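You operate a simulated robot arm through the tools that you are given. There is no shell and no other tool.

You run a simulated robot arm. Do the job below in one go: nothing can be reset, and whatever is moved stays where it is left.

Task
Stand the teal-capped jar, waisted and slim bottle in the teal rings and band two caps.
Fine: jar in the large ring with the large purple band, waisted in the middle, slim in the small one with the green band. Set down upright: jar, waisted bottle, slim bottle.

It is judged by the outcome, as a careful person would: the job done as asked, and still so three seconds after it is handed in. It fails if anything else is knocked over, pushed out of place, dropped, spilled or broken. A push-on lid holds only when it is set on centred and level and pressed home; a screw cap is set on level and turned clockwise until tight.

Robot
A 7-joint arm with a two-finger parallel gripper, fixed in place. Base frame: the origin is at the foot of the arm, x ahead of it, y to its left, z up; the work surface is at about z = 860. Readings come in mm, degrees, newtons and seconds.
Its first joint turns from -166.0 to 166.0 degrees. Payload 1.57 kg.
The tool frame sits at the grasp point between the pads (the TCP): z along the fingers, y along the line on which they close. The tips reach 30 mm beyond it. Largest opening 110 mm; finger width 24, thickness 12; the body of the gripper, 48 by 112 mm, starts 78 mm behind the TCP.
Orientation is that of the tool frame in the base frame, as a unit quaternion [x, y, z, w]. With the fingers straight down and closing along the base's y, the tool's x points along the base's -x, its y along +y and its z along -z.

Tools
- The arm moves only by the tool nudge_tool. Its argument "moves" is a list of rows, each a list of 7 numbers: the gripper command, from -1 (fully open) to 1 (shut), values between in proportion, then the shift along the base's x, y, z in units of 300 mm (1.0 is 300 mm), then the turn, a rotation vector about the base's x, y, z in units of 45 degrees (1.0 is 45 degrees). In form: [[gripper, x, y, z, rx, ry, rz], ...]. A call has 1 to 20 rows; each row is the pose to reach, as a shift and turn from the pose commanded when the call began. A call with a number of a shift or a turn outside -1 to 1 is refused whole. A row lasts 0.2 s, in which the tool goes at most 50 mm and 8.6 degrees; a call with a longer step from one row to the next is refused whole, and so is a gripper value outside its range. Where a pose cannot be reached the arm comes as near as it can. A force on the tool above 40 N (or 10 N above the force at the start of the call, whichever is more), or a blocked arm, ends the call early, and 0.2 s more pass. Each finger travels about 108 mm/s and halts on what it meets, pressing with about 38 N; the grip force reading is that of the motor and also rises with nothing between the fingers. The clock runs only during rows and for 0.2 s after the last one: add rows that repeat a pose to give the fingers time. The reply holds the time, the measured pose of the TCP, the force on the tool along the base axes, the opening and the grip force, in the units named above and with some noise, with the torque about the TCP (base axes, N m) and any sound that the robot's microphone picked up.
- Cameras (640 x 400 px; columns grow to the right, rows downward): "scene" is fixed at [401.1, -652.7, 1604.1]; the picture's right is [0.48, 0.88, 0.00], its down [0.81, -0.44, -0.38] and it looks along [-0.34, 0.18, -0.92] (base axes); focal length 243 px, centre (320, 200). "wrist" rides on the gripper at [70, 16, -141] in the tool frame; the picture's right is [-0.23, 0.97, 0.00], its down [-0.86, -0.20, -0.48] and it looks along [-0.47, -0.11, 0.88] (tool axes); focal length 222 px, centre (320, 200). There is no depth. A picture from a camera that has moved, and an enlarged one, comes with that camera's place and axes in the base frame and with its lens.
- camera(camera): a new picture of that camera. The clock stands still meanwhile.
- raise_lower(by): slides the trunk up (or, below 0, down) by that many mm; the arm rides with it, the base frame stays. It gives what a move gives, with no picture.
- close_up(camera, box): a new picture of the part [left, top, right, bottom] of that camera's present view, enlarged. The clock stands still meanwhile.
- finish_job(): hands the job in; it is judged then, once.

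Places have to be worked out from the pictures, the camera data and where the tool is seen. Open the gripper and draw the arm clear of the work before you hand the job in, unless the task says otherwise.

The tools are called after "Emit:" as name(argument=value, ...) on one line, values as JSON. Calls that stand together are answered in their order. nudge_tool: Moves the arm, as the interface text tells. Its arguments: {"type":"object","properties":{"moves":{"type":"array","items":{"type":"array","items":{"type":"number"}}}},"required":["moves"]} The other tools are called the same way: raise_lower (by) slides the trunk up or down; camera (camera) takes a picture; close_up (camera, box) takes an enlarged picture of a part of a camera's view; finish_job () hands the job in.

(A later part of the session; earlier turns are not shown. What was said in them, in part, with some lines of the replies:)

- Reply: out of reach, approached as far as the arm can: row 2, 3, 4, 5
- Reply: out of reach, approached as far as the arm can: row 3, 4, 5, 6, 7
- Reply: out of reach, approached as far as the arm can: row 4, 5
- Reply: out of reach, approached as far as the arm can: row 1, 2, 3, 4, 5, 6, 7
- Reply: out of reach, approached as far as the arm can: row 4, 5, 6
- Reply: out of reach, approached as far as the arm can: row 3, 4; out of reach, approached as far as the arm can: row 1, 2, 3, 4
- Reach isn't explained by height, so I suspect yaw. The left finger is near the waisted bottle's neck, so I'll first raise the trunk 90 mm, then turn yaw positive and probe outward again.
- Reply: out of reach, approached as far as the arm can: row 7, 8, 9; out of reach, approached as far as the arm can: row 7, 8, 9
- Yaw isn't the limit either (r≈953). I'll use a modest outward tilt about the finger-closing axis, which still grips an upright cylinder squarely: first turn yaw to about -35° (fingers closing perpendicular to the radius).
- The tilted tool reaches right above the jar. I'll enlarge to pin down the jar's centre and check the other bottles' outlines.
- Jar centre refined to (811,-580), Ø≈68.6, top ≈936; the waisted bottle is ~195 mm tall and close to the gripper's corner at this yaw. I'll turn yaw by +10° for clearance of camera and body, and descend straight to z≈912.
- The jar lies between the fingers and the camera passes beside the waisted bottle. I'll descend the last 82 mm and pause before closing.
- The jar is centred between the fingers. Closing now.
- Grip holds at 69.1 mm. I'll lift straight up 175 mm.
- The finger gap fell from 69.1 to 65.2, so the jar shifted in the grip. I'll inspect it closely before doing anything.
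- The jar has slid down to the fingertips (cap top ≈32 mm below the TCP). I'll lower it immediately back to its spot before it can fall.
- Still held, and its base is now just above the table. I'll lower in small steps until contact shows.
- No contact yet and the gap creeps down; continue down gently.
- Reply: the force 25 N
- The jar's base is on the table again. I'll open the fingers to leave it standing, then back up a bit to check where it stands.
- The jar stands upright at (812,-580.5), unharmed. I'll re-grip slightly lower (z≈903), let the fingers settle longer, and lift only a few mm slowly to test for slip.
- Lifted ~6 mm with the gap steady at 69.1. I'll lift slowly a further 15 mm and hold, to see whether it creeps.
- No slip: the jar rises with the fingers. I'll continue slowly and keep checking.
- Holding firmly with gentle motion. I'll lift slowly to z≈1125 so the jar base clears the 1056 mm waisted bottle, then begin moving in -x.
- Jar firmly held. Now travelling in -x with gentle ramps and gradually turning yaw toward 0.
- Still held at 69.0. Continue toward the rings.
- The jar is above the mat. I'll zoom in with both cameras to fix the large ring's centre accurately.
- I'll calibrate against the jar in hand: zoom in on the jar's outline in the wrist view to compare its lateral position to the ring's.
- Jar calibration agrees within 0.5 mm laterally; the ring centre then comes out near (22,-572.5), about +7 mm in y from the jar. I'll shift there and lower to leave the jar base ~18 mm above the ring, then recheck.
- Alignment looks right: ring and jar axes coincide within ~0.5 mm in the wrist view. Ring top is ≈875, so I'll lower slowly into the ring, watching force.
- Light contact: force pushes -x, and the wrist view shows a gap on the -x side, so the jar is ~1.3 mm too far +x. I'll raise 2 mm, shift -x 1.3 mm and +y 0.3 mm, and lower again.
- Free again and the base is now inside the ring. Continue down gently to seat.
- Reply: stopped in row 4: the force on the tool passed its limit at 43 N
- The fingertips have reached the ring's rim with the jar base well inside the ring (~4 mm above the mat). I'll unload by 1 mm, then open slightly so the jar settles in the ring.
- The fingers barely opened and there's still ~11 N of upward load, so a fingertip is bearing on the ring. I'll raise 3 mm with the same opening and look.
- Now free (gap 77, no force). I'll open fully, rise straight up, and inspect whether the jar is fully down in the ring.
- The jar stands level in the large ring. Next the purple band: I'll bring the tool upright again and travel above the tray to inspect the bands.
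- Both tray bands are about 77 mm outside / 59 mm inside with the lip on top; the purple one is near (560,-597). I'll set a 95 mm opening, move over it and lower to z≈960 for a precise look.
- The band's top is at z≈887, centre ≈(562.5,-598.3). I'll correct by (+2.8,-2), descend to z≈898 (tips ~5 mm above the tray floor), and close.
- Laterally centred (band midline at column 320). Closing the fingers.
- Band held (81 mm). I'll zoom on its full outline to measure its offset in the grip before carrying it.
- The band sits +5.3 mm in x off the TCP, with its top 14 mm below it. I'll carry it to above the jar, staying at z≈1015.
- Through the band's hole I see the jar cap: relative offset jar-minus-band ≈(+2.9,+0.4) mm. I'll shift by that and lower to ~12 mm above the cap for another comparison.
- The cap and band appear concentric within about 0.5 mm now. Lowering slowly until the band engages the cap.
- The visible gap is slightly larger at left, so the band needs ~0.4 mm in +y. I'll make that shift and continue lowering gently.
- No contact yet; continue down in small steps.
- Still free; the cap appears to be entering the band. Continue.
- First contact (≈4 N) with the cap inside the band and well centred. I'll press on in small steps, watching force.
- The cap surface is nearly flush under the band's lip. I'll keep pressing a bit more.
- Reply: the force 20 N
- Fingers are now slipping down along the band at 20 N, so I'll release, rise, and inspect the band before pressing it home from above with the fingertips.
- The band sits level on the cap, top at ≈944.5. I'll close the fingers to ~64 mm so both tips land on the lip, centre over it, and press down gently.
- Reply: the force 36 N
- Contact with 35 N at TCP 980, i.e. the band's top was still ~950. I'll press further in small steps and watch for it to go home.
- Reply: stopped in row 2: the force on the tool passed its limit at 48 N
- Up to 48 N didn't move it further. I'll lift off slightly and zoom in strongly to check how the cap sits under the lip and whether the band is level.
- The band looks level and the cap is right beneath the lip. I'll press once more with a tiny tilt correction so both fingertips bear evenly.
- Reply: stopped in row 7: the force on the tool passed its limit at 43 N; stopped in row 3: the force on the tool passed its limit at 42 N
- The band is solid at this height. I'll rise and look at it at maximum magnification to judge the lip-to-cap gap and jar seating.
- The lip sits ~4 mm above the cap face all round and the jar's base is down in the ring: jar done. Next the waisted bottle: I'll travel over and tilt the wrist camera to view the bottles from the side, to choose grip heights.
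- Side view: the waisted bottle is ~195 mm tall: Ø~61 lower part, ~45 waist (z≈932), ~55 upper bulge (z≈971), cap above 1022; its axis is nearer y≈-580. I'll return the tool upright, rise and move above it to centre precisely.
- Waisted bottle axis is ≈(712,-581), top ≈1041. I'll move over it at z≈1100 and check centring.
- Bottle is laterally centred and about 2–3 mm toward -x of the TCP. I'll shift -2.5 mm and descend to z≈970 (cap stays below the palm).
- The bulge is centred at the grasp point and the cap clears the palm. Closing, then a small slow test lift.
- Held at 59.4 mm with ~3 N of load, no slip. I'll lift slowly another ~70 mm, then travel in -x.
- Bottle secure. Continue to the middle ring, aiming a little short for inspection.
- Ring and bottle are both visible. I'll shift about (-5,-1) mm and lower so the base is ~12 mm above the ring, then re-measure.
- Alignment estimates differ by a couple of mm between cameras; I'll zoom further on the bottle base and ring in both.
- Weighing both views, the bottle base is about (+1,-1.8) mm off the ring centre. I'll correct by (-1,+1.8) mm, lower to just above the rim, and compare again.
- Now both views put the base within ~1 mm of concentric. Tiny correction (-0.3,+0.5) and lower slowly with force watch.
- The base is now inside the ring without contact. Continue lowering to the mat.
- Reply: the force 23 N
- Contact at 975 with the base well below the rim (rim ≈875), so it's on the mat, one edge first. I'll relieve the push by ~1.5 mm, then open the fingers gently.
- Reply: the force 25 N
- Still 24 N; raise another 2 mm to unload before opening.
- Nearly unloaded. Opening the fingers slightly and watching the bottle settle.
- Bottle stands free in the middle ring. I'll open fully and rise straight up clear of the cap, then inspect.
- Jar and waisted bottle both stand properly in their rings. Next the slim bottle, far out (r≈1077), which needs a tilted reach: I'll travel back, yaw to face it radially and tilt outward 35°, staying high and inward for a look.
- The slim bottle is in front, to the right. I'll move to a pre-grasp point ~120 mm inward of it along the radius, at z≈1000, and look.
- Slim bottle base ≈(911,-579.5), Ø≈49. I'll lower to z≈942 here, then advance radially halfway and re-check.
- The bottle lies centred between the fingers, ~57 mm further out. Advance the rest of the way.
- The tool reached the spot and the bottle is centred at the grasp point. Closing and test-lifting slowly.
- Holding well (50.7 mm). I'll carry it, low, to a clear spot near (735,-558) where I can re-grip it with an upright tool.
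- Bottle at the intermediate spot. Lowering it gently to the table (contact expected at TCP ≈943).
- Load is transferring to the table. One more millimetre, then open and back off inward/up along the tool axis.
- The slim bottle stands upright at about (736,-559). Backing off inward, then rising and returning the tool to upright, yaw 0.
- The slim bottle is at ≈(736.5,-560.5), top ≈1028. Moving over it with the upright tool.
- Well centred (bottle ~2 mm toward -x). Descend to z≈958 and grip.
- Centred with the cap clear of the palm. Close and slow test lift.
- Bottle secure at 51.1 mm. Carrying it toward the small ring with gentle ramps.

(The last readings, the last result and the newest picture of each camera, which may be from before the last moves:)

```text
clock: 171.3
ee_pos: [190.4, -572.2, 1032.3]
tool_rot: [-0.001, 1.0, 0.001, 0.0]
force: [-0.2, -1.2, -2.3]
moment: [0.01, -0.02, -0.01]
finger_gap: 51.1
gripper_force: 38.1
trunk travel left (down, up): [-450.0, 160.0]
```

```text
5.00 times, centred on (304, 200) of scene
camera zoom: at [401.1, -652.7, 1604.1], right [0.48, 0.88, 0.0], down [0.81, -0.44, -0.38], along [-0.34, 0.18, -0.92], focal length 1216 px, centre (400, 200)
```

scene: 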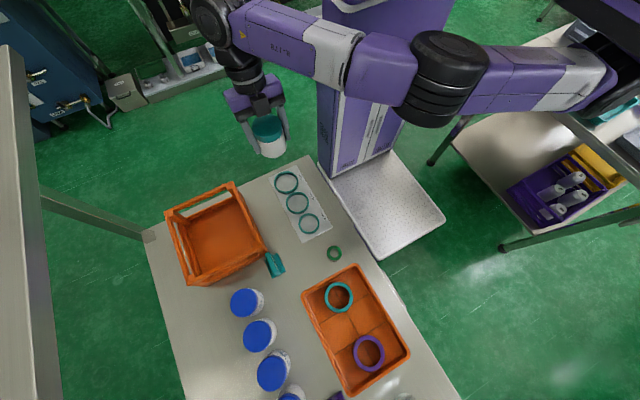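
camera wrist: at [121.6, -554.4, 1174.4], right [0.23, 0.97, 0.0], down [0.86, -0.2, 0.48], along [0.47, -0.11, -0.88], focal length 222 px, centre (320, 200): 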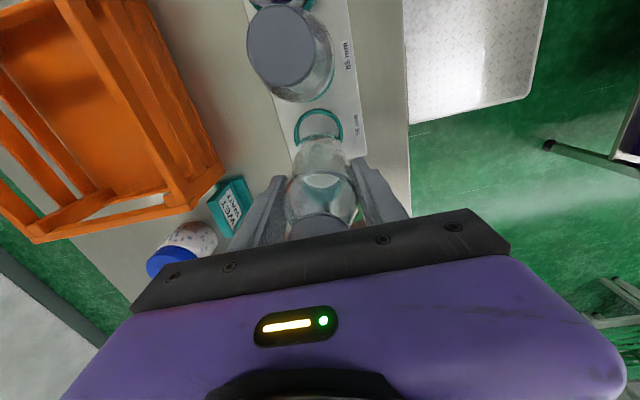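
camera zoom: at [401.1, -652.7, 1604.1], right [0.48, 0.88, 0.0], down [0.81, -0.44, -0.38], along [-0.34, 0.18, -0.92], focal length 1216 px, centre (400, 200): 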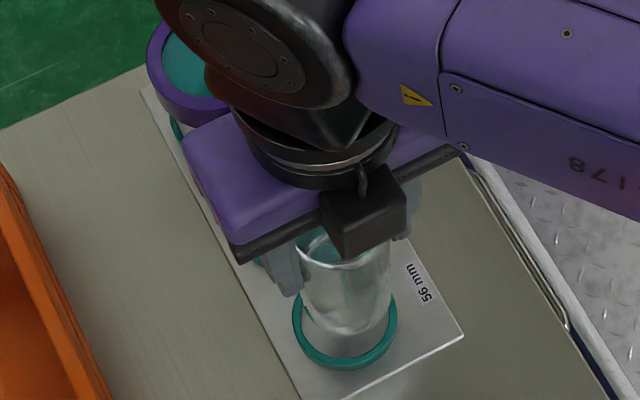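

Ring and bottle base are both visible; I need about -7 mm in x. I'll shift and lower to ~8 mm above the rim for a finer comparison.

Emit:
nudge_tool(moves=[[1, -0.008, 0, -0.02, 0, 0, 0], [1, -0.016, 0, -0.05, 0, 0, 0], [1, -0.023, 0, -0.08, 0, 0, 0], [1, -0.023, 0, -0.11, 0, 0, 0], [1, -0.023, 0, -0.14, 0, 0, 0], [1, -0.023, 0, -0.16, 0, 0, 0], [1, -0.023, 0, -0.168, 0, 0, 0], [1, -0.023, 0, -0.168, 0, 0, 0]])

Emit:
close_up(camera="wrist", box=[280, 105, 360, 155])

Emit:
close_up(camera="scene", box=[290, 200, 338, 240])

```text
clock: 173.1
ee_pos: [183.6, -570.2, 982.5]
tool_rot: [0.0, 1.0, 0.0, 0.0]
force: [-0.1, 0.3, -2.4]
moment: [0.0, 0.04, 0.01]
finger_gap: 51.1
gripper_force: 37.8
trunk travel left (down, up): [-450.0, 160.0]
```

```text
8.00 times, centred on (320, 130) of wrist
camera zoom: at [114.4, -553.9, 1124.1], right [0.23, 0.97, 0.0], down [0.86, -0.2, 0.48], along [0.47, -0.11, -0.88], focal length 1777 px, centre (320, 760)
```

zoom: 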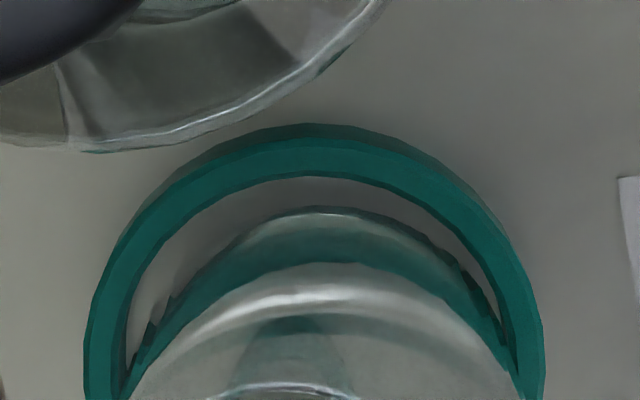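

```text
10.00 times, centred on (314, 220) of scene
camera zoom: at [401.1, -652.7, 1604.1], right [0.48, 0.88, 0.0], down [0.81, -0.44, -0.38], along [-0.34, 0.18, -0.92], focal length 2432 px, centre (380, 0)
```

zoom: 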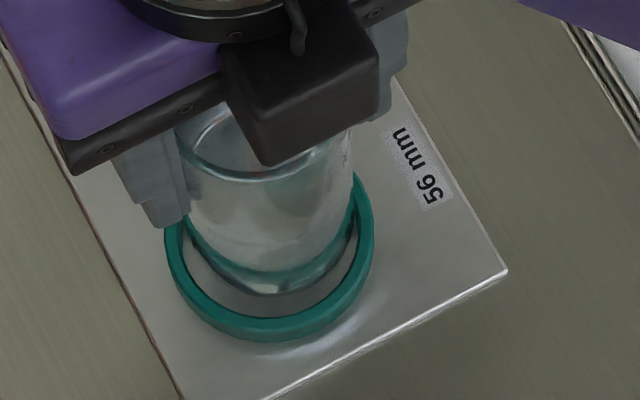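

Both cameras agree: the base is (-1.4,+1.45) mm from the ring centre. Correcting by (+1.4,-1.45) and lowering into the ring.

Emit:
nudge_tool(moves=[[1, 0.0047, -0.0048, 0, 0, 0, 0], [1, 0.0047, -0.0048, -0.008, 0, 0, 0], [1, 0.0047, -0.0048, -0.016, 0, 0, 0], [1, 0.0047, -0.0048, -0.024, 0, 0, 0], [1, 0.0047, -0.0048, -0.032, 0, 0, 0], [1, 0.0047, -0.0048, -0.04, 0, 0, 0]])

Emit:
close_up(camera="wrist", box=[280, 105, 360, 155])

Emit:
close_up(camera="scene", box=[290, 200, 338, 240])

```text
clock: 174.5
ee_pos: [185.5, -573.8, 972.1]
tool_rot: [0.0, 1.0, 0.001, 0.0]
force: [-0.1, -0.2, -3.1]
moment: [-0.03, 0.01, 0.0]
finger_gap: 51.1
gripper_force: 37.9
trunk travel left (down, up): [-450.0, 160.0]
```

```text
8.00 times, centred on (320, 130) of wrist
camera zoom: at [116.0, -555.4, 1112.2], right [0.23, 0.97, 0.0], down [0.85, -0.2, 0.48], along [0.47, -0.11, -0.88], focal length 1777 px, centre (320, 760)
```

zoom: 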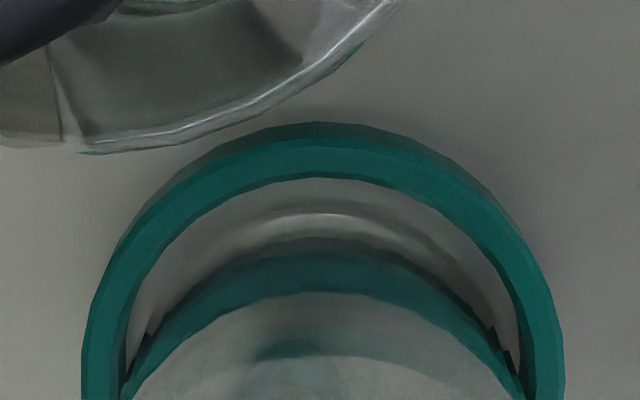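

```text
10.00 times, centred on (314, 220) of scene
camera zoom: at [401.1, -652.7, 1604.1], right [0.48, 0.88, 0.0], down [0.81, -0.44, -0.38], along [-0.34, 0.18, -0.92], focal length 2432 px, centre (380, 0)
```

zoom: 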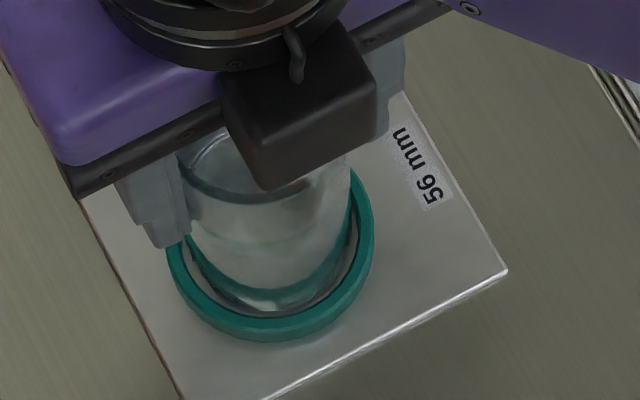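

No contact; the base is entering the ring. Continue down to the mat.

Emit:
nudge_tool(moves=[[1, 0, 0, -0.007, 0, 0, 0], [1, 0, 0, -0.014, 0, 0, 0], [1, 0, 0, -0.021, 0, 0, 0], [1, 0, 0, -0.026, 0, 0, 0]])

Emit:
close_up(camera="scene", box=[290, 200, 338, 240])

```text
clock: 175.5
ee_pos: [184.9, -572.4, 963.5]
tool_rot: [-0.001, 1.0, 0.0, 0.0]
force: [-0.1, -0.4, -2.3]
moment: [-0.02, 0.02, -0.03]
finger_gap: 51.0
gripper_force: 38.3
trunk travel left (down, up): [-450.0, 160.0]
```

```text
10.00 times, centred on (314, 220) of scene
camera zoom: at [401.1, -652.7, 1604.1], right [0.48, 0.88, 0.0], down [0.81, -0.44, -0.38], along [-0.34, 0.18, -0.92], focal length 2432 px, centre (380, 0)
```

zoom: 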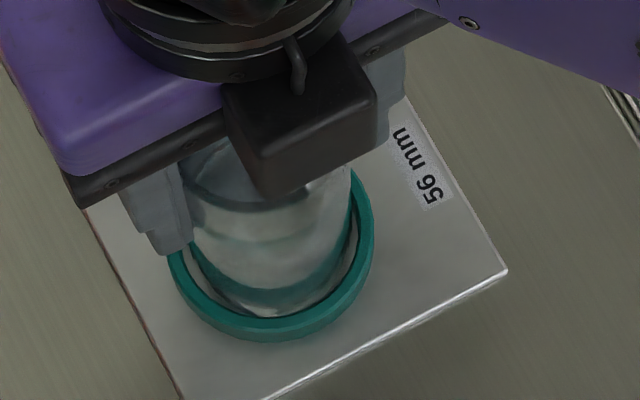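

Still free; a few more tenths at a time until contact.

Emit:
nudge_tool(moves=[[1, 0, 0, -0.004, 0, 0, 0], [1, 0, 0, -0.008, 0, 0, 0], [1, 0, 0, -0.011, 0, 0, 0]])

```text
clock: 176.3
ee_pos: [184.4, -571.6, 963.6]
tool_rot: [0.0, 1.0, -0.001, 0.0]
force: [4.3, 6.5, 25.0]
moment: [0.87, -0.13, -0.07]
finger_gap: 51.6
gripper_force: 38.0
trunk travel left (down, up): [-450.0, 160.0]
```

Contact with the mat. Unload by ~2.5 mm and open gently.

Emit:
nudge_tool(moves=[[1, 0, 0, 0.005, 0, 0, 0], [1, 0, 0, 0.008, 0, 0, 0]])

Emit:
nudge_tool(moves=[[0, 0, 0, 0, 0, 0, 0], [-0.15, 0, 0, 0, 0, 0, 0], [-0.15, 0, 0, 0, 0, 0, 0]])

Emit:
close_up(camera="scene", box=[270, 180, 350, 240])

```text
clock: 176.9
ee_pos: [184.2, -572.7, 961.6]
tool_rot: [0.001, 1.0, 0.0, 0.0]
force: [1.4, 0.2, 10.9]
moment: [0.01, 0.15, 0.03]
finger_gap: 50.9
gripper_force: 38.0
trunk travel left (down, up): [-450.0, 160.0]
```

```text
clock: 177.7
ee_pos: [184.8, -572.1, 963.1]
tool_rot: [0.001, 1.0, 0.0, 0.0]
force: [-0.3, 0.4, -0.5]
moment: [0.0, 0.03, -0.02]
finger_gap: 63.2
gripper_force: 0.0
trunk travel left (down, up): [-450.0, 160.0]
```

```text
6.67 times, centred on (310, 210) of scene
camera zoom: at [401.1, -652.7, 1604.1], right [0.48, 0.88, 0.0], down [0.81, -0.44, -0.38], along [-0.34, 0.18, -0.92], focal length 1622 px, centre (387, 133)
```

zoom: 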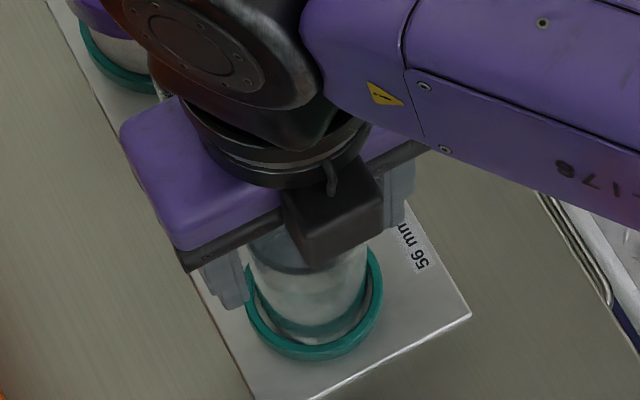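

Released and standing. Open, rise above the caps, and go look at the green band near (307,-555).

Emit:
nudge_tool(moves=[[-0.6, 0, 0, 0, 0, 0, 0], [-1, 0, 0, 0.03, 0, 0, 0], [-1, 0, 0, 0.1, 0, 0, 0], [-1, 0, 0, 0.22, 0, 0, 0], [-1, 0, 0, 0.36, 0, 0, 0], [-1, 0, 0, 0.5, 0, 0, 0], [-1, 0, 0, 0.5, 0, 0, 0]])

Emit:
camera(camera="wrist")

Emit:
close_up(camera="scene", box=[256, 155, 352, 235])

Emit:
close_up(camera="scene", box=[318, 238, 350, 268])

```text
clock: 179.3
ee_pos: [186.6, -573.1, 1113.3]
tool_rot: [0.0, 1.0, 0.0, 0.0]
force: [0.1, 0.5, -0.3]
moment: [-0.03, -0.01, 0.01]
finger_gap: 110.3
gripper_force: 0.0
trunk travel left (down, up): [-450.0, 160.0]
```

```text
taken
camera wrist: at [116.1, -556.1, 1254.6], right [0.23, 0.97, 0.0], down [0.85, -0.2, 0.48], along [0.47, -0.11, -0.88], focal length 222 px, centre (320, 200)
```

wrist: 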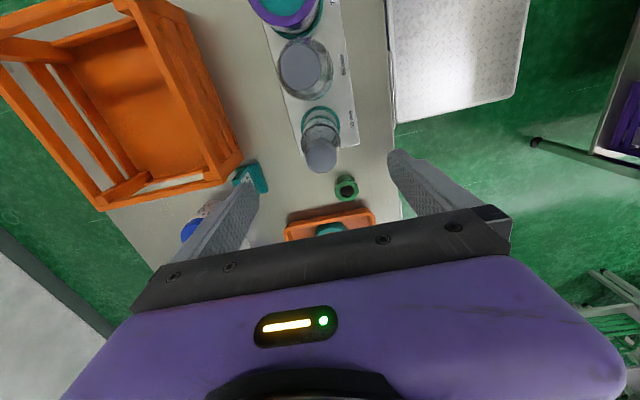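

```text
5.00 times, centred on (304, 195) of scene
camera zoom: at [401.1, -652.7, 1604.1], right [0.48, 0.88, 0.0], down [0.81, -0.44, -0.38], along [-0.34, 0.18, -0.92], focal length 1216 px, centre (400, 225)
```

zoom: 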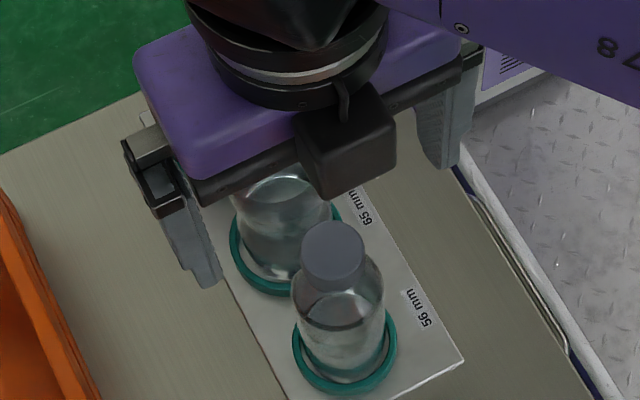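

```text
13.33 times, centred on (334, 253) of scene
camera zoom: at [401.1, -652.7, 1604.1], right [0.48, 0.88, 0.0], down [0.81, -0.44, -0.38], along [-0.34, 0.18, -0.92], focal length 3243 px, centre (133, -507)
```

zoom: 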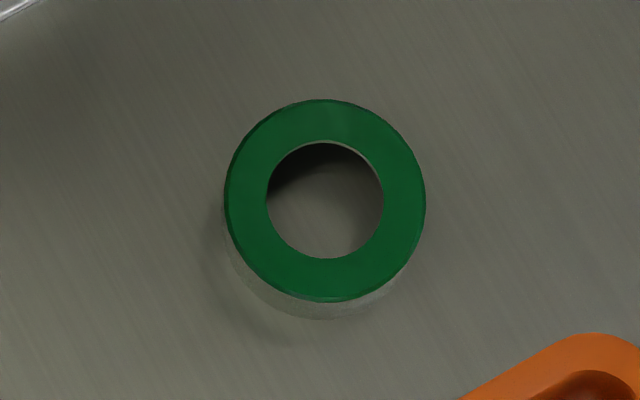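

All three stand in their rings. The green band is at ≈(308,-554), Ø≈44 outside, 26 mm hole. Moving above it for precise centring.

Emit:
nudge_tool(moves=[[-0.3, 0.1, 0.015, 0, 0, 0, 0], [-0.3, 0.22, 0.03, 0, 0, 0, 0], [-0.3, 0.34, 0.05, 0, 0, 0, 0], [-0.3, 0.404, 0.063, -0.05, 0, 0, 0], [-0.3, 0.404, 0.063, -0.18, 0, 0, 0], [-0.3, 0.404, 0.063, -0.32, 0, 0, 0], [-0.3, 0.404, 0.063, -0.44, 0, 0, 0], [-0.3, 0.404, 0.063, -0.5, 0, 0, 0], [-0.3, 0.404, 0.063, -0.5, 0, 0, 0]])

Emit:
camera(camera="wrist")

Emit:
close_up(camera="wrist", box=[260, 110, 380, 210])

```text
clock: 181.3
ee_pos: [307.1, -554.1, 962.0]
tool_rot: [0.0, 1.0, 0.0, 0.0]
force: [0.2, -0.2, 0.5]
moment: [0.0, 0.0, 0.0]
finger_gap: 71.5
gripper_force: 0.2
trunk travel left (down, up): [-450.0, 160.0]
```

```text
taken
camera wrist: at [237.1, -536.7, 1104.3], right [0.23, 0.97, 0.0], down [0.85, -0.2, 0.48], along [0.47, -0.11, -0.88], focal length 222 px, centre (320, 200)
```

wrist: 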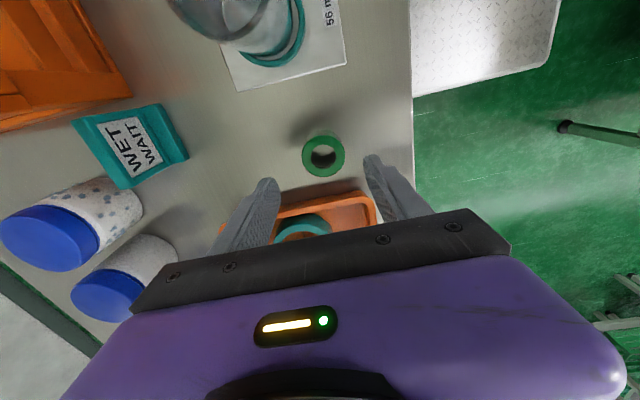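

```text
4.00 times, centred on (320, 160) of wrist
camera zoom: at [237.1, -536.7, 1104.3], right [0.23, 0.97, 0.0], down [0.85, -0.2, 0.48], along [0.47, -0.11, -0.88], focal length 888 px, centre (320, 360)
```

zoom: 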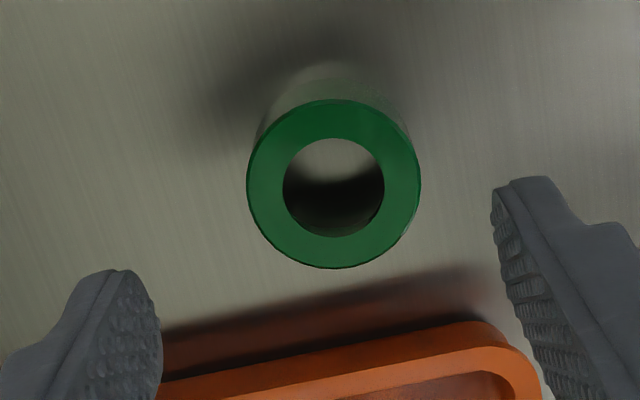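

Band centre is at TCP+(-3.8,+3.7), top z≈885. Correct and descend to z≈900, then re-check before closing.

Emit:
nudge_tool(moves=[[-0.3, -0.0127, 0.0123, -0.03, 0, 0, 0], [-0.3, -0.0127, 0.0123, -0.1, 0, 0, 0], [-0.3, -0.0127, 0.0123, -0.17, 0, 0, 0], [-0.3, -0.0127, 0.0123, -0.205, 0, 0, 0], [-0.3, -0.0127, 0.0123, -0.205, 0, 0, 0]])

Emit:
close_up(camera="wrist", box=[250, 110, 390, 230])

```text
clock: 182.5
ee_pos: [302.3, -549.5, 900.6]
tool_rot: [0.0, 1.0, 0.0, 0.0]
force: [0.6, 0.5, 0.1]
moment: [0.02, 0.03, 0.01]
finger_gap: 71.5
gripper_force: 0.1
trunk travel left (down, up): [-450.0, 160.0]
```

```text
3.33 times, centred on (320, 170) of wrist
camera zoom: at [233.3, -532.6, 1041.9], right [0.23, 0.97, 0.0], down [0.85, -0.2, 0.48], along [0.47, -0.11, -0.88], focal length 740 px, centre (320, 300)
```

zoom: 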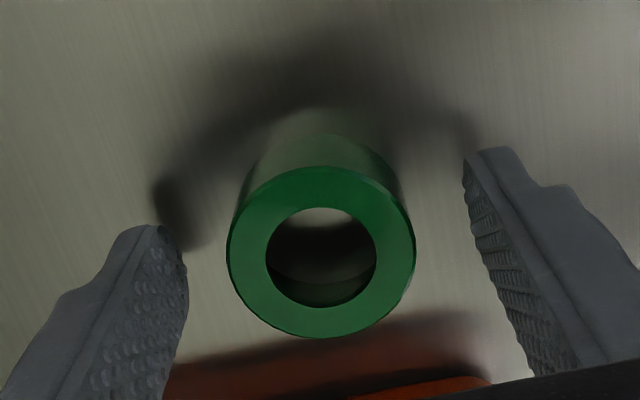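

Band centred at the grasp point. Close and lift it slowly.

Emit:
nudge_tool(moves=[[1, 0, 0, 0, 0, 0, 0], [1, 0, 0, 0, 0, 0, 0], [1, 0, 0, 0, 0, 0, 0], [1, 0, 0, 0, 0, 0, 0], [1, 0, 0, 0, 0, 0, 0]])

Emit:
nudge_tool(moves=[[1, 0, 0, 0.01, 0, 0, 0], [1, 0, 0, 0.03, 0, 0, 0], [1, 0, 0, 0.06, 0, 0, 0], [1, 0, 0, 0.1, 0, 0, 0], [1, 0, 0, 0.14, 0, 0, 0], [1, 0, 0, 0.18, 0, 0, 0], [1, 0, 0, 0.22, 0, 0, 0], [1, 0, 0, 0.27, 0, 0, 0], [1, 0, 0, 0.33, 0, 0, 0], [1, 0, 0, 0.39, 0, 0, 0], [1, 0, 0, 0.45, 0, 0, 0], [1, 0, 0, 0.51, 0, 0, 0], [1, 0, 0, 0.57, 0, 0, 0], [1, 0, 0, 0.63, 0, 0, 0], [1, 0, 0, 0.66, 0, 0, 0], [1, 0, 0, 0.66, 0, 0, 0]])

Emit:
close_up(camera="wrist", box=[250, 110, 390, 230])

```text
clock: 183.7
ee_pos: [303.6, -549.7, 901.0]
tool_rot: [0.0, 1.0, 0.0, 0.0]
force: [1.0, -0.1, -1.1]
moment: [-0.01, -0.03, 0.02]
finger_gap: 41.5
gripper_force: 38.0
trunk travel left (down, up): [-450.0, 160.0]
```

```text
clock: 187.1
ee_pos: [302.6, -548.8, 1099.5]
tool_rot: [0.0, 1.0, 0.0, 0.001]
force: [-1.1, -0.5, 1.0]
moment: [0.01, 0.01, 0.0]
finger_gap: 41.2
gripper_force: 38.3
trunk travel left (down, up): [-450.0, 160.0]
```

```text
3.33 times, centred on (320, 170) of wrist
camera zoom: at [233.5, -533.0, 1240.2], right [0.23, 0.97, 0.0], down [0.86, -0.2, 0.48], along [0.47, -0.11, -0.88], focal length 740 px, centre (320, 300)
```

zoom: 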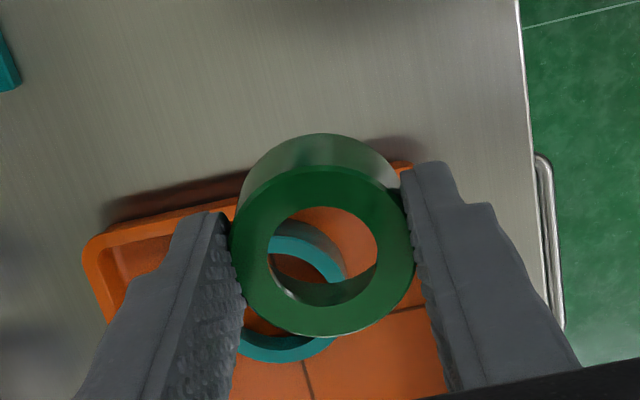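

Green band held (41.4 mm). Carrying it over the slim bottle at the same height.

Emit:
nudge_tool(moves=[[1, -0.03, -0.005, 0, 0, 0, 0], [1, -0.08, -0.015, 0, 0, 0, 0], [1, -0.15, -0.03, 0, 0, 0, 0], [1, -0.22, -0.045, 0, 0, 0, 0], [1, -0.29, -0.06, 0, 0, 0, 0], [1, -0.35, -0.07, 0, 0, 0, 0], [1, -0.385, -0.077, 0, 0, 0, 0], [1, -0.395, -0.077, 0, 0, 0, 0], [1, -0.395, -0.077, 0, 0, 0, 0]])

Emit:
camera(camera="wrist")

Emit:
close_up(camera="wrist", box=[260, 120, 380, 220])

```text
clock: 189.1
ee_pos: [182.9, -573.9, 1098.9]
tool_rot: [0.0, 1.0, 0.0, 0.0]
force: [0.3, -0.5, -0.3]
moment: [0.01, -0.03, -0.03]
finger_gap: 41.5
gripper_force: 38.3
trunk travel left (down, up): [-450.0, 160.0]
```

```text
taken
camera wrist: at [114.6, -556.0, 1239.7], right [0.23, 0.97, 0.0], down [0.85, -0.2, 0.48], along [0.47, -0.11, -0.88], focal length 222 px, centre (320, 200)
```

wrist: 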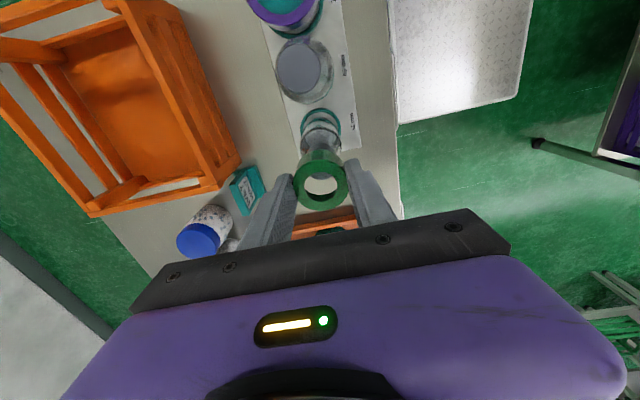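

```text
4.00 times, centred on (320, 170) of wrist
camera zoom: at [114.6, -556.0, 1239.7], right [0.23, 0.97, 0.0], down [0.85, -0.2, 0.48], along [0.47, -0.11, -0.88], focal length 888 px, centre (320, 320)
```

zoom: 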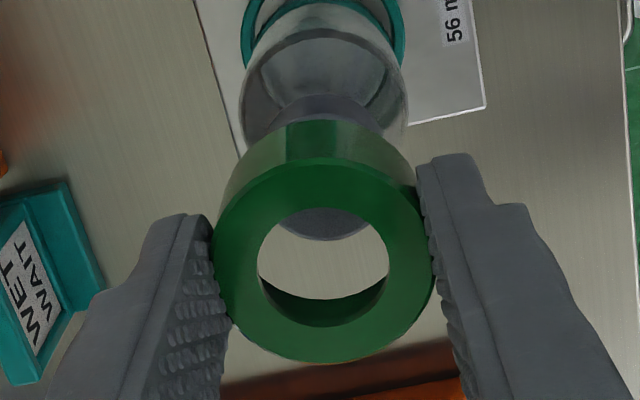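

The slim cap is visible through the band's hole; relative offset ≈(+1.2,+0.4). Correct and lower to ~6 mm above the cap.

Emit:
nudge_tool(moves=[[1, 0.002, 0.0007, -0.02, 0, 0, 0], [1, 0.004, 0.0013, -0.045, 0, 0, 0], [1, 0.004, 0.0013, -0.065, 0, 0, 0], [1, 0.004, 0.0013, -0.073, 0, 0, 0], [1, 0.004, 0.0013, -0.073, 0, 0, 0]])

Emit:
close_up(camera="wrist", box=[280, 140, 360, 215])

Emit:
close_up(camera="scene", box=[270, 150, 350, 230])

```text
clock: 190.3
ee_pos: [185.9, -571.6, 1076.9]
tool_rot: [0.0, 1.0, 0.0, 0.0]
force: [-0.9, -0.2, 0.6]
moment: [-0.03, -0.01, -0.01]
finger_gap: 41.4
gripper_force: 38.3
trunk travel left (down, up): [-450.0, 160.0]
```

```text
5.33 times, centred on (320, 178) of wrist
camera zoom: at [116.0, -555.3, 1218.0], right [0.23, 0.97, 0.0], down [0.85, -0.2, 0.48], along [0.47, -0.11, -0.88], focal length 1185 px, centre (320, 320)
```

zoom: 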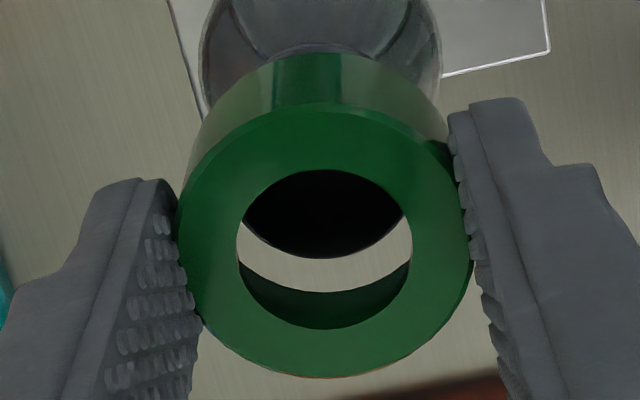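

```text
5.00 times, centred on (310, 190) of scene
camera zoom: at [401.1, -652.7, 1604.1], right [0.48, 0.88, 0.0], down [0.81, -0.44, -0.38], along [-0.34, 0.18, -0.92], focal length 1216 px, centre (370, 250)
```

zoom: 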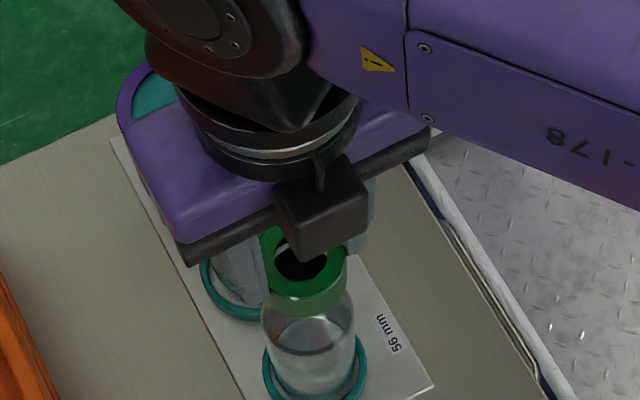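

Concentric within ~0.3 mm. Lowering slowly onto the cap.

Emit:
nudge_tool(moves=[[1, 0, 0, -0.006, 0, 0, 0], [1, 0, 0, -0.012, 0, 0, 0], [1, 0, 0, -0.018, 0, 0, 0], [1, 0, 0, -0.024, 0, 0, 0], [1, 0, 0, -0.03, 0, 0, 0]])

Emit:
close_up(camera="wrist", box=[280, 140, 360, 215])

```text
clock: 191.5
ee_pos: [185.4, -572.8, 1068.3]
tool_rot: [0.0, 1.0, -0.001, 0.0]
force: [0.0, -0.1, -0.2]
moment: [0.02, -0.02, -0.01]
finger_gap: 41.2
gripper_force: 38.5
trunk travel left (down, up): [-450.0, 160.0]
```

```text
5.33 times, centred on (320, 178) of wrist
camera zoom: at [115.9, -555.3, 1209.3], right [0.23, 0.97, 0.0], down [0.85, -0.2, 0.48], along [0.47, -0.11, -0.88], focal length 1185 px, centre (320, 320)
```

zoom: 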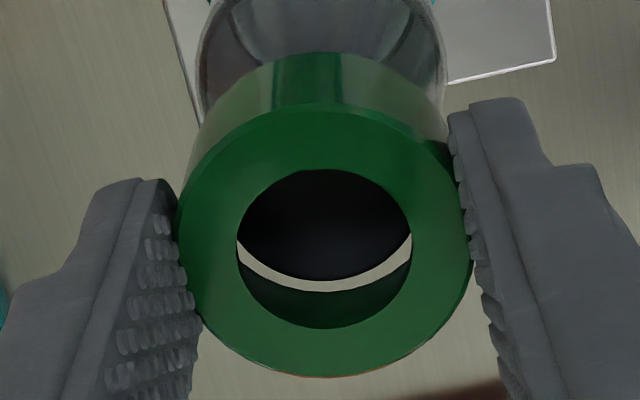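

Free and symmetric. Continue in small steps.

Emit:
nudge_tool(moves=[[1, 0, 0, -0.005, 0, 0, 0], [1, 0, 0, -0.01, 0, 0, 0], [1, 0, 0, -0.015, 0, 0, 0], [1, 0, 0, -0.02, 0, 0, 0]])

Emit:
close_up(camera="wrist", box=[280, 140, 360, 215])

```text
clock: 192.5
ee_pos: [184.6, -573.4, 1062.2]
tool_rot: [0.0, 1.0, 0.0, 0.0]
force: [0.2, 0.9, 0.0]
moment: [0.0, -0.01, 0.01]
finger_gap: 41.2
gripper_force: 38.3
trunk travel left (down, up): [-450.0, 160.0]
```

```text
5.33 times, centred on (320, 178) of wrist
camera zoom: at [115.9, -555.5, 1203.0], right [0.23, 0.97, 0.0], down [0.85, -0.2, 0.48], along [0.47, -0.11, -0.88], focal length 1185 px, centre (320, 320)
```

zoom: 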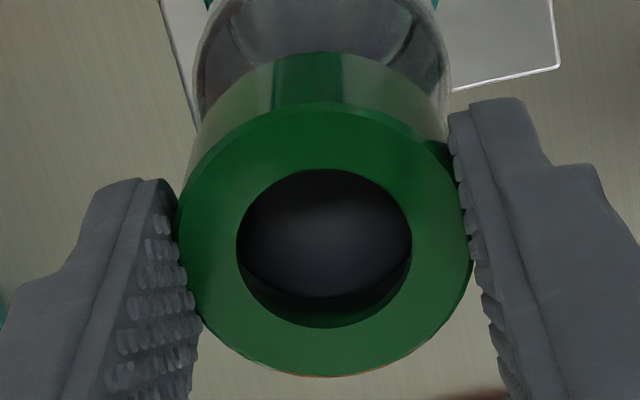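

The cap is entering the band without resistance. Continue.

Emit:
nudge_tool(moves=[[1, 0, 0, -0.005, 0, 0, 0], [1, 0, 0, -0.01, 0, 0, 0], [1, 0, 0, -0.015, 0, 0, 0], [1, 0, 0, -0.02, 0, 0, 0]])

Emit:
close_up(camera="wrist", box=[280, 140, 360, 215])

```text
clock: 193.5
ee_pos: [184.9, -571.8, 1055.0]
tool_rot: [0.0, 1.0, 0.0, 0.0]
force: [0.3, 0.3, 0.1]
moment: [-0.02, 0.0, 0.03]
finger_gap: 41.4
gripper_force: 37.8
trunk travel left (down, up): [-450.0, 160.0]
```

```text
5.33 times, centred on (320, 178) of wrist
camera zoom: at [115.6, -555.3, 1197.3], right [0.23, 0.97, 0.0], down [0.85, -0.2, 0.48], along [0.47, -0.11, -0.88], focal length 1185 px, centre (320, 320)
```

zoom: 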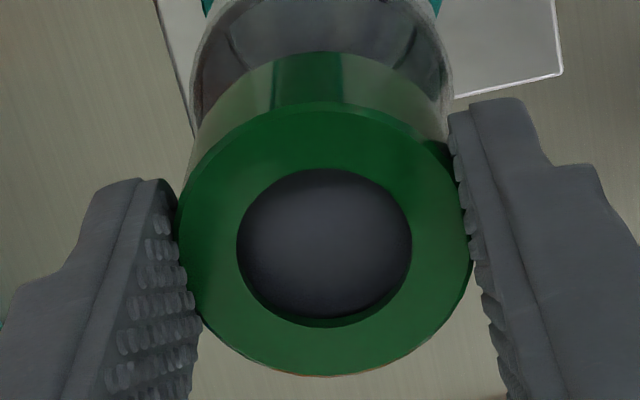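

16 mm engaged, still free; lip contact should be near. Continue in 1 mm steps.

Emit:
nudge_tool(moves=[[1, 0, 0, -0.0035, 0, 0, 0], [1, 0, 0, -0.007, 0, 0, 0], [1, 0, 0, -0.0105, 0, 0, 0], [1, 0, 0, -0.0135, 0, 0, 0]])

Emit:
close_up(camera="wrist", box=[280, 140, 360, 215])

```text
clock: 194.5
ee_pos: [184.8, -572.2, 1051.9]
tool_rot: [0.001, 1.0, 0.0, 0.0]
force: [-0.1, 1.4, 7.7]
moment: [0.03, -0.02, -0.02]
finger_gap: 41.5
gripper_force: 37.8
trunk travel left (down, up): [-450.0, 160.0]
```

```text
5.33 times, centred on (320, 178) of wrist
camera zoom: at [115.7, -555.4, 1194.1], right [0.23, 0.97, 0.0], down [0.86, -0.2, 0.48], along [0.47, -0.11, -0.88], focal length 1185 px, centre (320, 320)
```

zoom: 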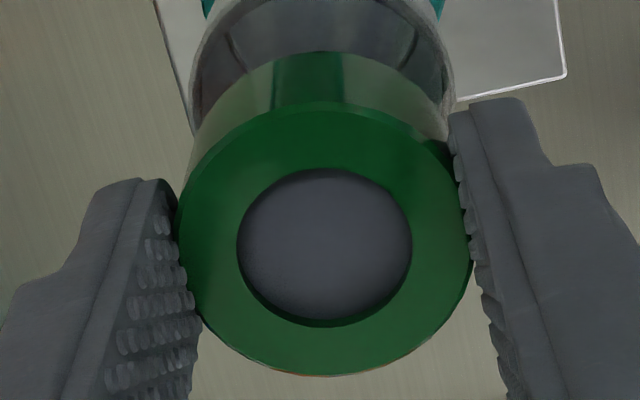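

Contact (≈8 N), level and centred. Press on steadily.

Emit:
nudge_tool(moves=[[1, 0, 0, -0.003, 0, 0, 0], [1, 0, 0, -0.006, 0, 0, 0], [1, 0, 0, -0.009, 0, 0, 0], [1, 0, 0, -0.012, 0, 0, 0]])

Emit:
close_up(camera="wrist", box=[280, 140, 360, 215])

```text
clock: 195.5
ee_pos: [185.2, -571.6, 1046.7]
tool_rot: [0.0, 1.0, 0.0, 0.0]
force: [0.2, -2.7, 6.4]
moment: [-0.01, -0.01, -0.02]
finger_gap: 41.7
gripper_force: 38.2
trunk travel left (down, up): [-450.0, 160.0]
```

```text
5.33 times, centred on (320, 178) of wrist
camera zoom: at [115.7, -555.1, 1189.2], right [0.23, 0.97, 0.0], down [0.85, -0.2, 0.48], along [0.47, -0.11, -0.88], focal length 1185 px, centre (320, 320)
```

zoom: 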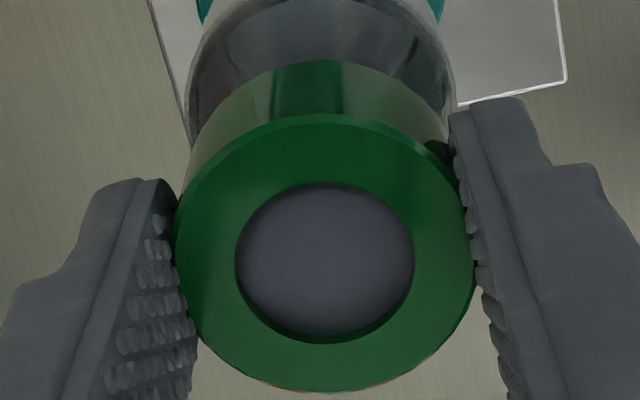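

The band slides in the grip at ~8 N, so I'll release it, rise, and press it home from above with the fingertips on the lip, as with the jar.

Emit:
nudge_tool(moves=[[0.1, 0, 0, 0, 0, 0, 0], [-0.1, 0, 0, 0, 0, 0, 0], [-0.1, 0, 0, 0.03, 0, 0, 0], [-0.1, 0, 0, 0.1, 0, 0, 0], [-0.1, 0, 0, 0.18, 0, 0, 0], [-0.1, 0, 0, 0.18, 0, 0, 0]])

Emit:
close_up(camera="wrist", box=[270, 110, 370, 200])

Emit:
close_up(camera="scene", box=[280, 180, 340, 235])

```text
clock: 196.9
ee_pos: [183.6, -573.7, 1101.8]
tool_rot: [-0.001, 1.0, 0.0, 0.0]
force: [-0.7, -0.3, 0.7]
moment: [-0.02, 0.0, 0.01]
finger_gap: 60.6
gripper_force: 0.0
trunk travel left (down, up): [-450.0, 160.0]
```

```text
4.44 times, centred on (320, 155) of wrist
camera zoom: at [115.7, -555.2, 1243.7], right [0.23, 0.97, 0.0], down [0.86, -0.2, 0.48], along [0.47, -0.11, -0.88], focal length 987 px, centre (320, 400)
```

zoom: 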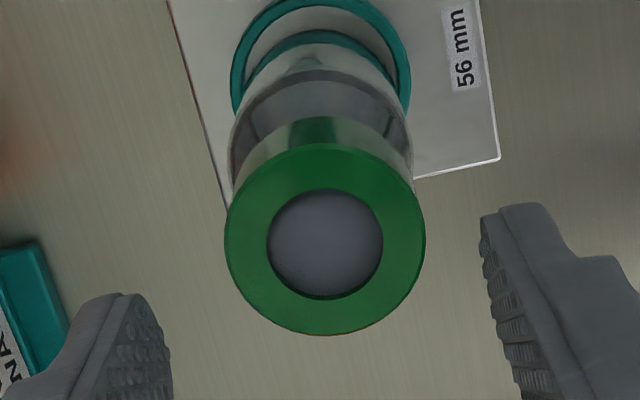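

```text
7.27 times, centred on (310, 208) of scene
camera zoom: at [401.1, -652.7, 1604.1], right [0.48, 0.88, 0.0], down [0.81, -0.44, -0.38], along [-0.34, 0.18, -0.92], focal length 1769 px, centre (393, 146)
```

zoom: 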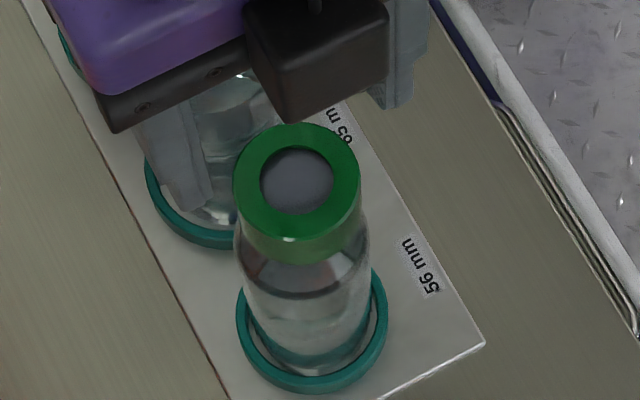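

Band sits level with top ≈1038. Close fingers to ~28 mm and press down on the lip, centred.

Emit:
nudge_tool(moves=[[0.49, 0.0025, 0.0005, 0, 0, 0, 0], [0.49, 0.0025, 0.0005, 0, 0, 0, 0], [0.49, 0.0025, 0.0005, -0.04, 0, 0, 0], [0.49, 0.0025, 0.0005, -0.07, 0, 0, 0], [0.49, 0.0025, 0.0005, -0.085, 0, 0, 0]])

Emit:
close_up(camera="wrist", box=[270, 130, 370, 220])

```text
clock: 198.1
ee_pos: [186.2, -571.8, 1077.1]
tool_rot: [0.0, 1.0, 0.0, 0.001]
force: [-0.5, -0.4, -0.6]
moment: [-0.01, 0.01, 0.03]
finger_gap: 28.1
gripper_force: 0.1
trunk travel left (down, up): [-450.0, 160.0]
```

```text
4.44 times, centred on (320, 175) of wrist
camera zoom: at [116.6, -555.0, 1217.8], right [0.23, 0.97, 0.0], down [0.85, -0.2, 0.48], along [0.47, -0.11, -0.88], focal length 987 px, centre (320, 311)
```

zoom: 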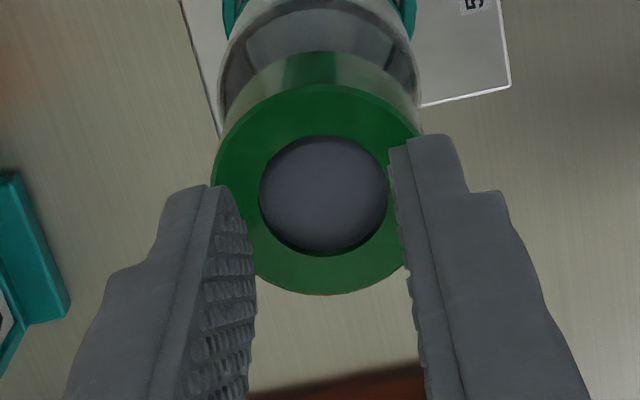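

Tips are aligned over the lip. Pressing down step by step.

Emit:
nudge_tool(moves=[[0.49, 0, 0, -0.006, 0, 0, 0], [0.49, 0, 0, -0.012, 0, 0, 0], [0.49, 0, 0, -0.018, 0, 0, 0], [0.49, 0, 0, -0.022, 0, 0, 0], [0.49, 0, 0, -0.026, 0, 0, 0], [0.49, 0, 0, -0.03, 0, 0, 0]])

Emit:
close_up(camera="wrist", box=[270, 130, 370, 220])

```text
clock: 199.5
ee_pos: [185.1, -571.4, 1068.1]
tool_rot: [0.0, 1.0, 0.0, -0.001]
force: [-0.8, 0.2, -0.1]
moment: [-0.01, 0.0, 0.0]
finger_gap: 28.0
gripper_force: 0.1
trunk travel left (down, up): [-450.0, 160.0]
```

```text
4.44 times, centred on (320, 175) of wrist
camera zoom: at [116.5, -555.1, 1209.2], right [0.23, 0.97, 0.0], down [0.85, -0.2, 0.48], along [0.47, -0.11, -0.88], focal length 987 px, centre (320, 311)
```

zoom: 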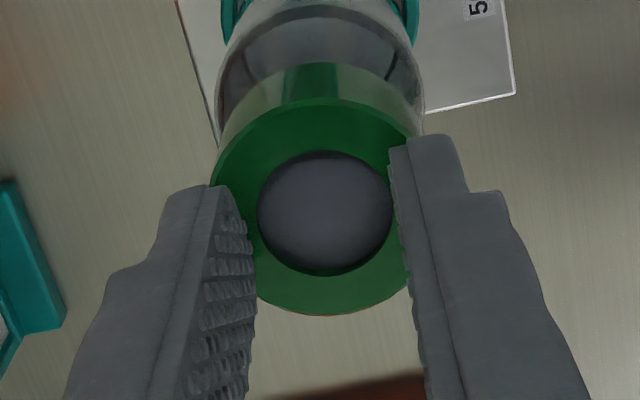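

Not yet touching; continue down.

Emit:
nudge_tool(moves=[[0.49, 0, 0, -0.004, 0, 0, 0], [0.49, 0, 0, -0.008, 0, 0, 0], [0.49, 0, 0, -0.012, 0, 0, 0], [0.49, 0, 0, -0.016, 0, 0, 0], [0.49, 0, 0, -0.02, 0, 0, 0], [0.49, 0, 0, -0.024, 0, 0, 0]])

Emit:
close_up(camera="wrist", box=[270, 130, 370, 220])

```text
clock: 200.8
ee_pos: [184.0, -573.0, 1066.8]
tool_rot: [0.0, 1.0, -0.001, -0.002]
force: [1.6, 1.8, 14.9]
moment: [0.07, -0.11, 0.03]
finger_gap: 28.4
gripper_force: 0.0
trunk travel left (down, up): [-450.0, 160.0]
stopped in row 6: the force on the tool passed its limit at 42 N (the readings are from after the stop); the commanded pose is now the measured one
```

```text
4.44 times, centred on (320, 175) of wrist
camera zoom: at [115.9, -555.5, 1207.6], right [0.23, 0.97, -0.01], down [0.86, -0.2, 0.48], along [0.46, -0.11, -0.88], focal length 987 px, centre (320, 311)
```

zoom: 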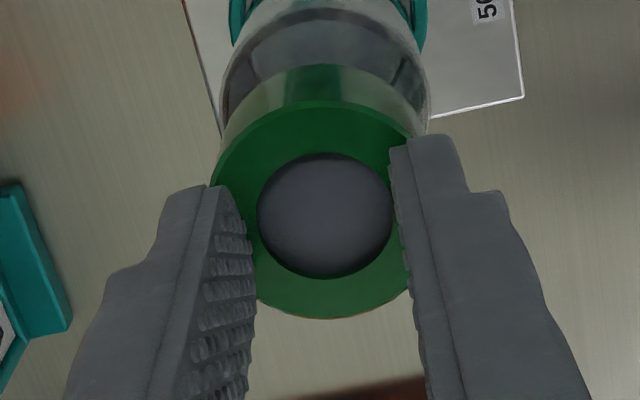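

The band took 42 N without further movement; the cap face sits ~3 mm below its lip, like on the jar. I'll rise, back the arm off, and verify everything.

Emit:
nudge_tool(moves=[[0.49, 0, 0, 0.02, 0, 0, 0], [0.49, 0, 0, 0.08, 0, 0, 0], [0.3, 0, 0, 0.18, 0, 0, 0], [-0.2, 0, 0, 0.3, 0, 0, 0], [-0.6, 0.06, 0, 0.4, 0, 0, 0], [-1, 0.18, 0.05, 0.45, 0, 0, 0], [-1, 0.32, 0.1, 0.45, 0, 0, 0], [-1, 0.46, 0.15, 0.45, 0, 0, 0], [-1, 0.6, 0.2, 0.45, 0, 0, 0], [-1, 0.74, 0.25, 0.45, 0, 0, 0], [-1, 0.74, 0.25, 0.45, 0, 0, 0]])

Emit:
camera(camera="scene")

Emit:
close_up(camera="scene", box=[256, 140, 352, 240])

Emit:
close_up(camera="scene", box=[290, 188, 330, 238])

Emit:
close_up(camera="scene", box=[266, 148, 310, 200])

```text
clock: 203.2
ee_pos: [409.0, -498.6, 1200.0]
tool_rot: [0.0, 1.0, -0.002, -0.002]
force: [0.2, -0.1, 0.8]
moment: [0.0, 0.04, 0.02]
finger_gap: 109.9
gripper_force: 0.1
trunk travel left (down, up): [-450.0, 160.0]
```

```text
taken
```

scene: 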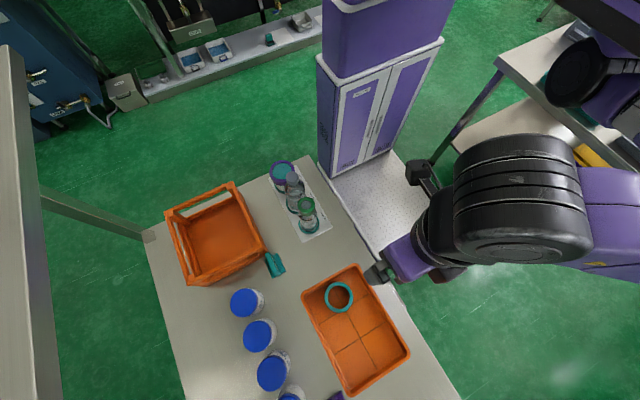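

```text
4.00 times, centred on (304, 190) of scene
camera zoom: at [401.1, -652.7, 1604.1], right [0.48, 0.88, 0.0], down [0.81, -0.44, -0.38], along [-0.34, 0.18, -0.92], focal length 973 px, centre (384, 240)
```

zoom: 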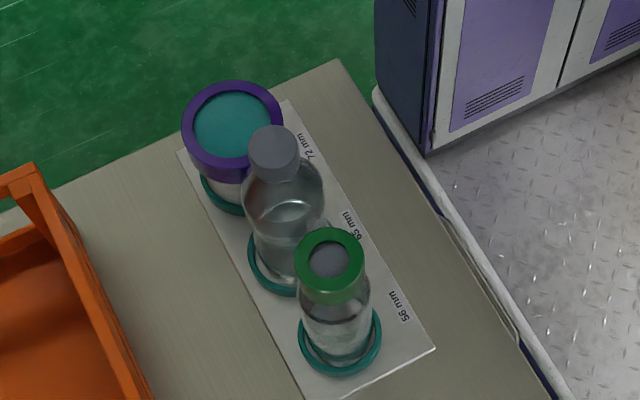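

```text
8.00 times, centred on (310, 213) of scene
camera zoom: at [401.1, -652.7, 1604.1], right [0.48, 0.88, 0.0], down [0.81, -0.44, -0.38], along [-0.34, 0.18, -0.92], focal length 1946 px, centre (400, 96)
```

zoom: 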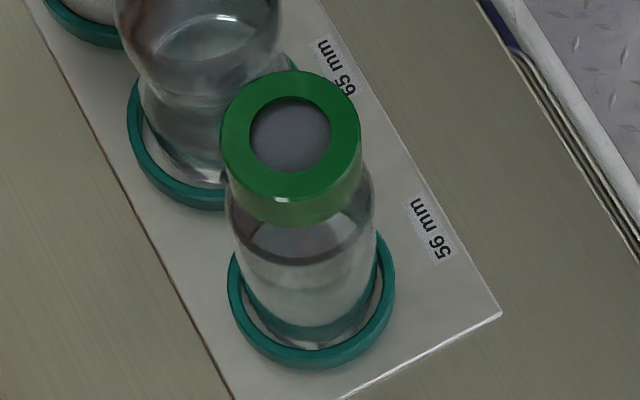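

```text
7.69 times, centred on (288, 174) of scene
camera zoom: at [401.1, -652.7, 1604.1], right [0.48, 0.88, 0.0], down [0.81, -0.44, -0.38], along [-0.34, 0.18, -0.92], focal length 1871 px, centre (566, 400)
```

zoom: 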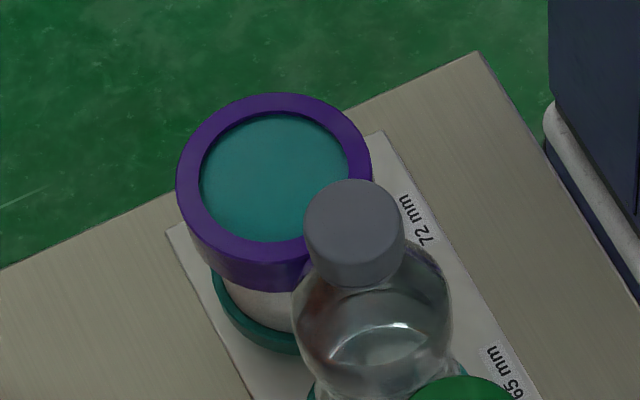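

All three stand upright in their rings, with the purple band on the jar, the green band on the slim bottle, and everything else undisturbed. I'll draw the arm a bit further clear with the gripper open.

Emit:
nudge_tool(moves=[[-1, 0.05, 0.05, 0.08, 0, 0, 0], [-1, 0.1, 0.12, 0.16, 0, 0, 0], [-1, 0.15, 0.18, 0.2, 0, 0, 0], [-1, 0.15, 0.18, 0.2, 0, 0, 0], [-1, 0.15, 0.18, 0.2, 0, 0, 0]])

Emit:
camera(camera="scene")

Emit:
camera(camera="wrist")

```text
clock: 204.4
ee_pos: [453.6, -443.7, 1259.7]
tool_rot: [0.0, 1.0, -0.001, -0.001]
force: [0.7, 0.4, 0.2]
moment: [0.02, -0.01, -0.02]
finger_gap: 110.1
gripper_force: 0.1
trunk travel left (down, up): [-450.0, 160.0]
```

```text
taken
```

scene: 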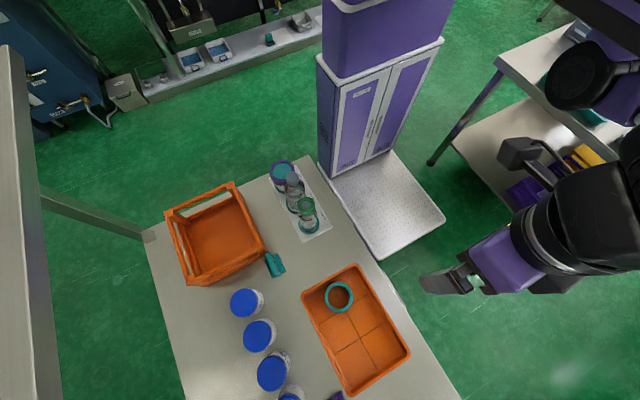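

```text
taken
camera wrist: at [384.3, -427.0, 1400.8], right [0.23, 0.97, 0.0], down [0.86, -0.2, 0.48], along [0.46, -0.11, -0.88], focal length 222 px, centre (320, 200)
```

wrist: 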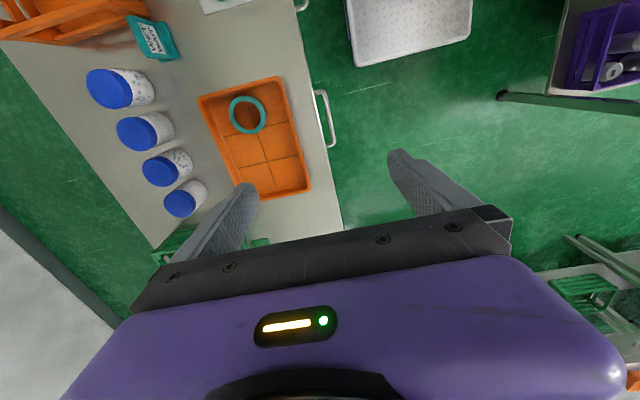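

The arm is clear, the gripper is open, and the bottles and bands are all in place. Handing the job in.

Emit:
finish_job()

```text
The job is handed in.
```

The jar, waisted bottle and slim bottle are standing upright in the large, middle and small teal rings, set down in that order. The purple band is on the jar's cap and the green band is on the slim bottle's cap. I've handed the job in and don't have the verdict yet.

- **Jar slip:** on my first lift the jar slid down in the grip. I lowered it back to its spot without dropping it, then re-gripped and lifted more slowly.
- **Slim bottle:** it was too far out for an upright grip, so I first moved it to a clear spot on the table. I re-gripped it there and carried it to the ring.
- **Bands:** I pressed each band with the fingertips until the force passed 40 N. Neither moved any further, and both look level in the pictures. I heard no click, so I judged them home from the pictures and the force.

The final pictures show nothing else knocked over or moved, and the arm is clear with the gripper open.
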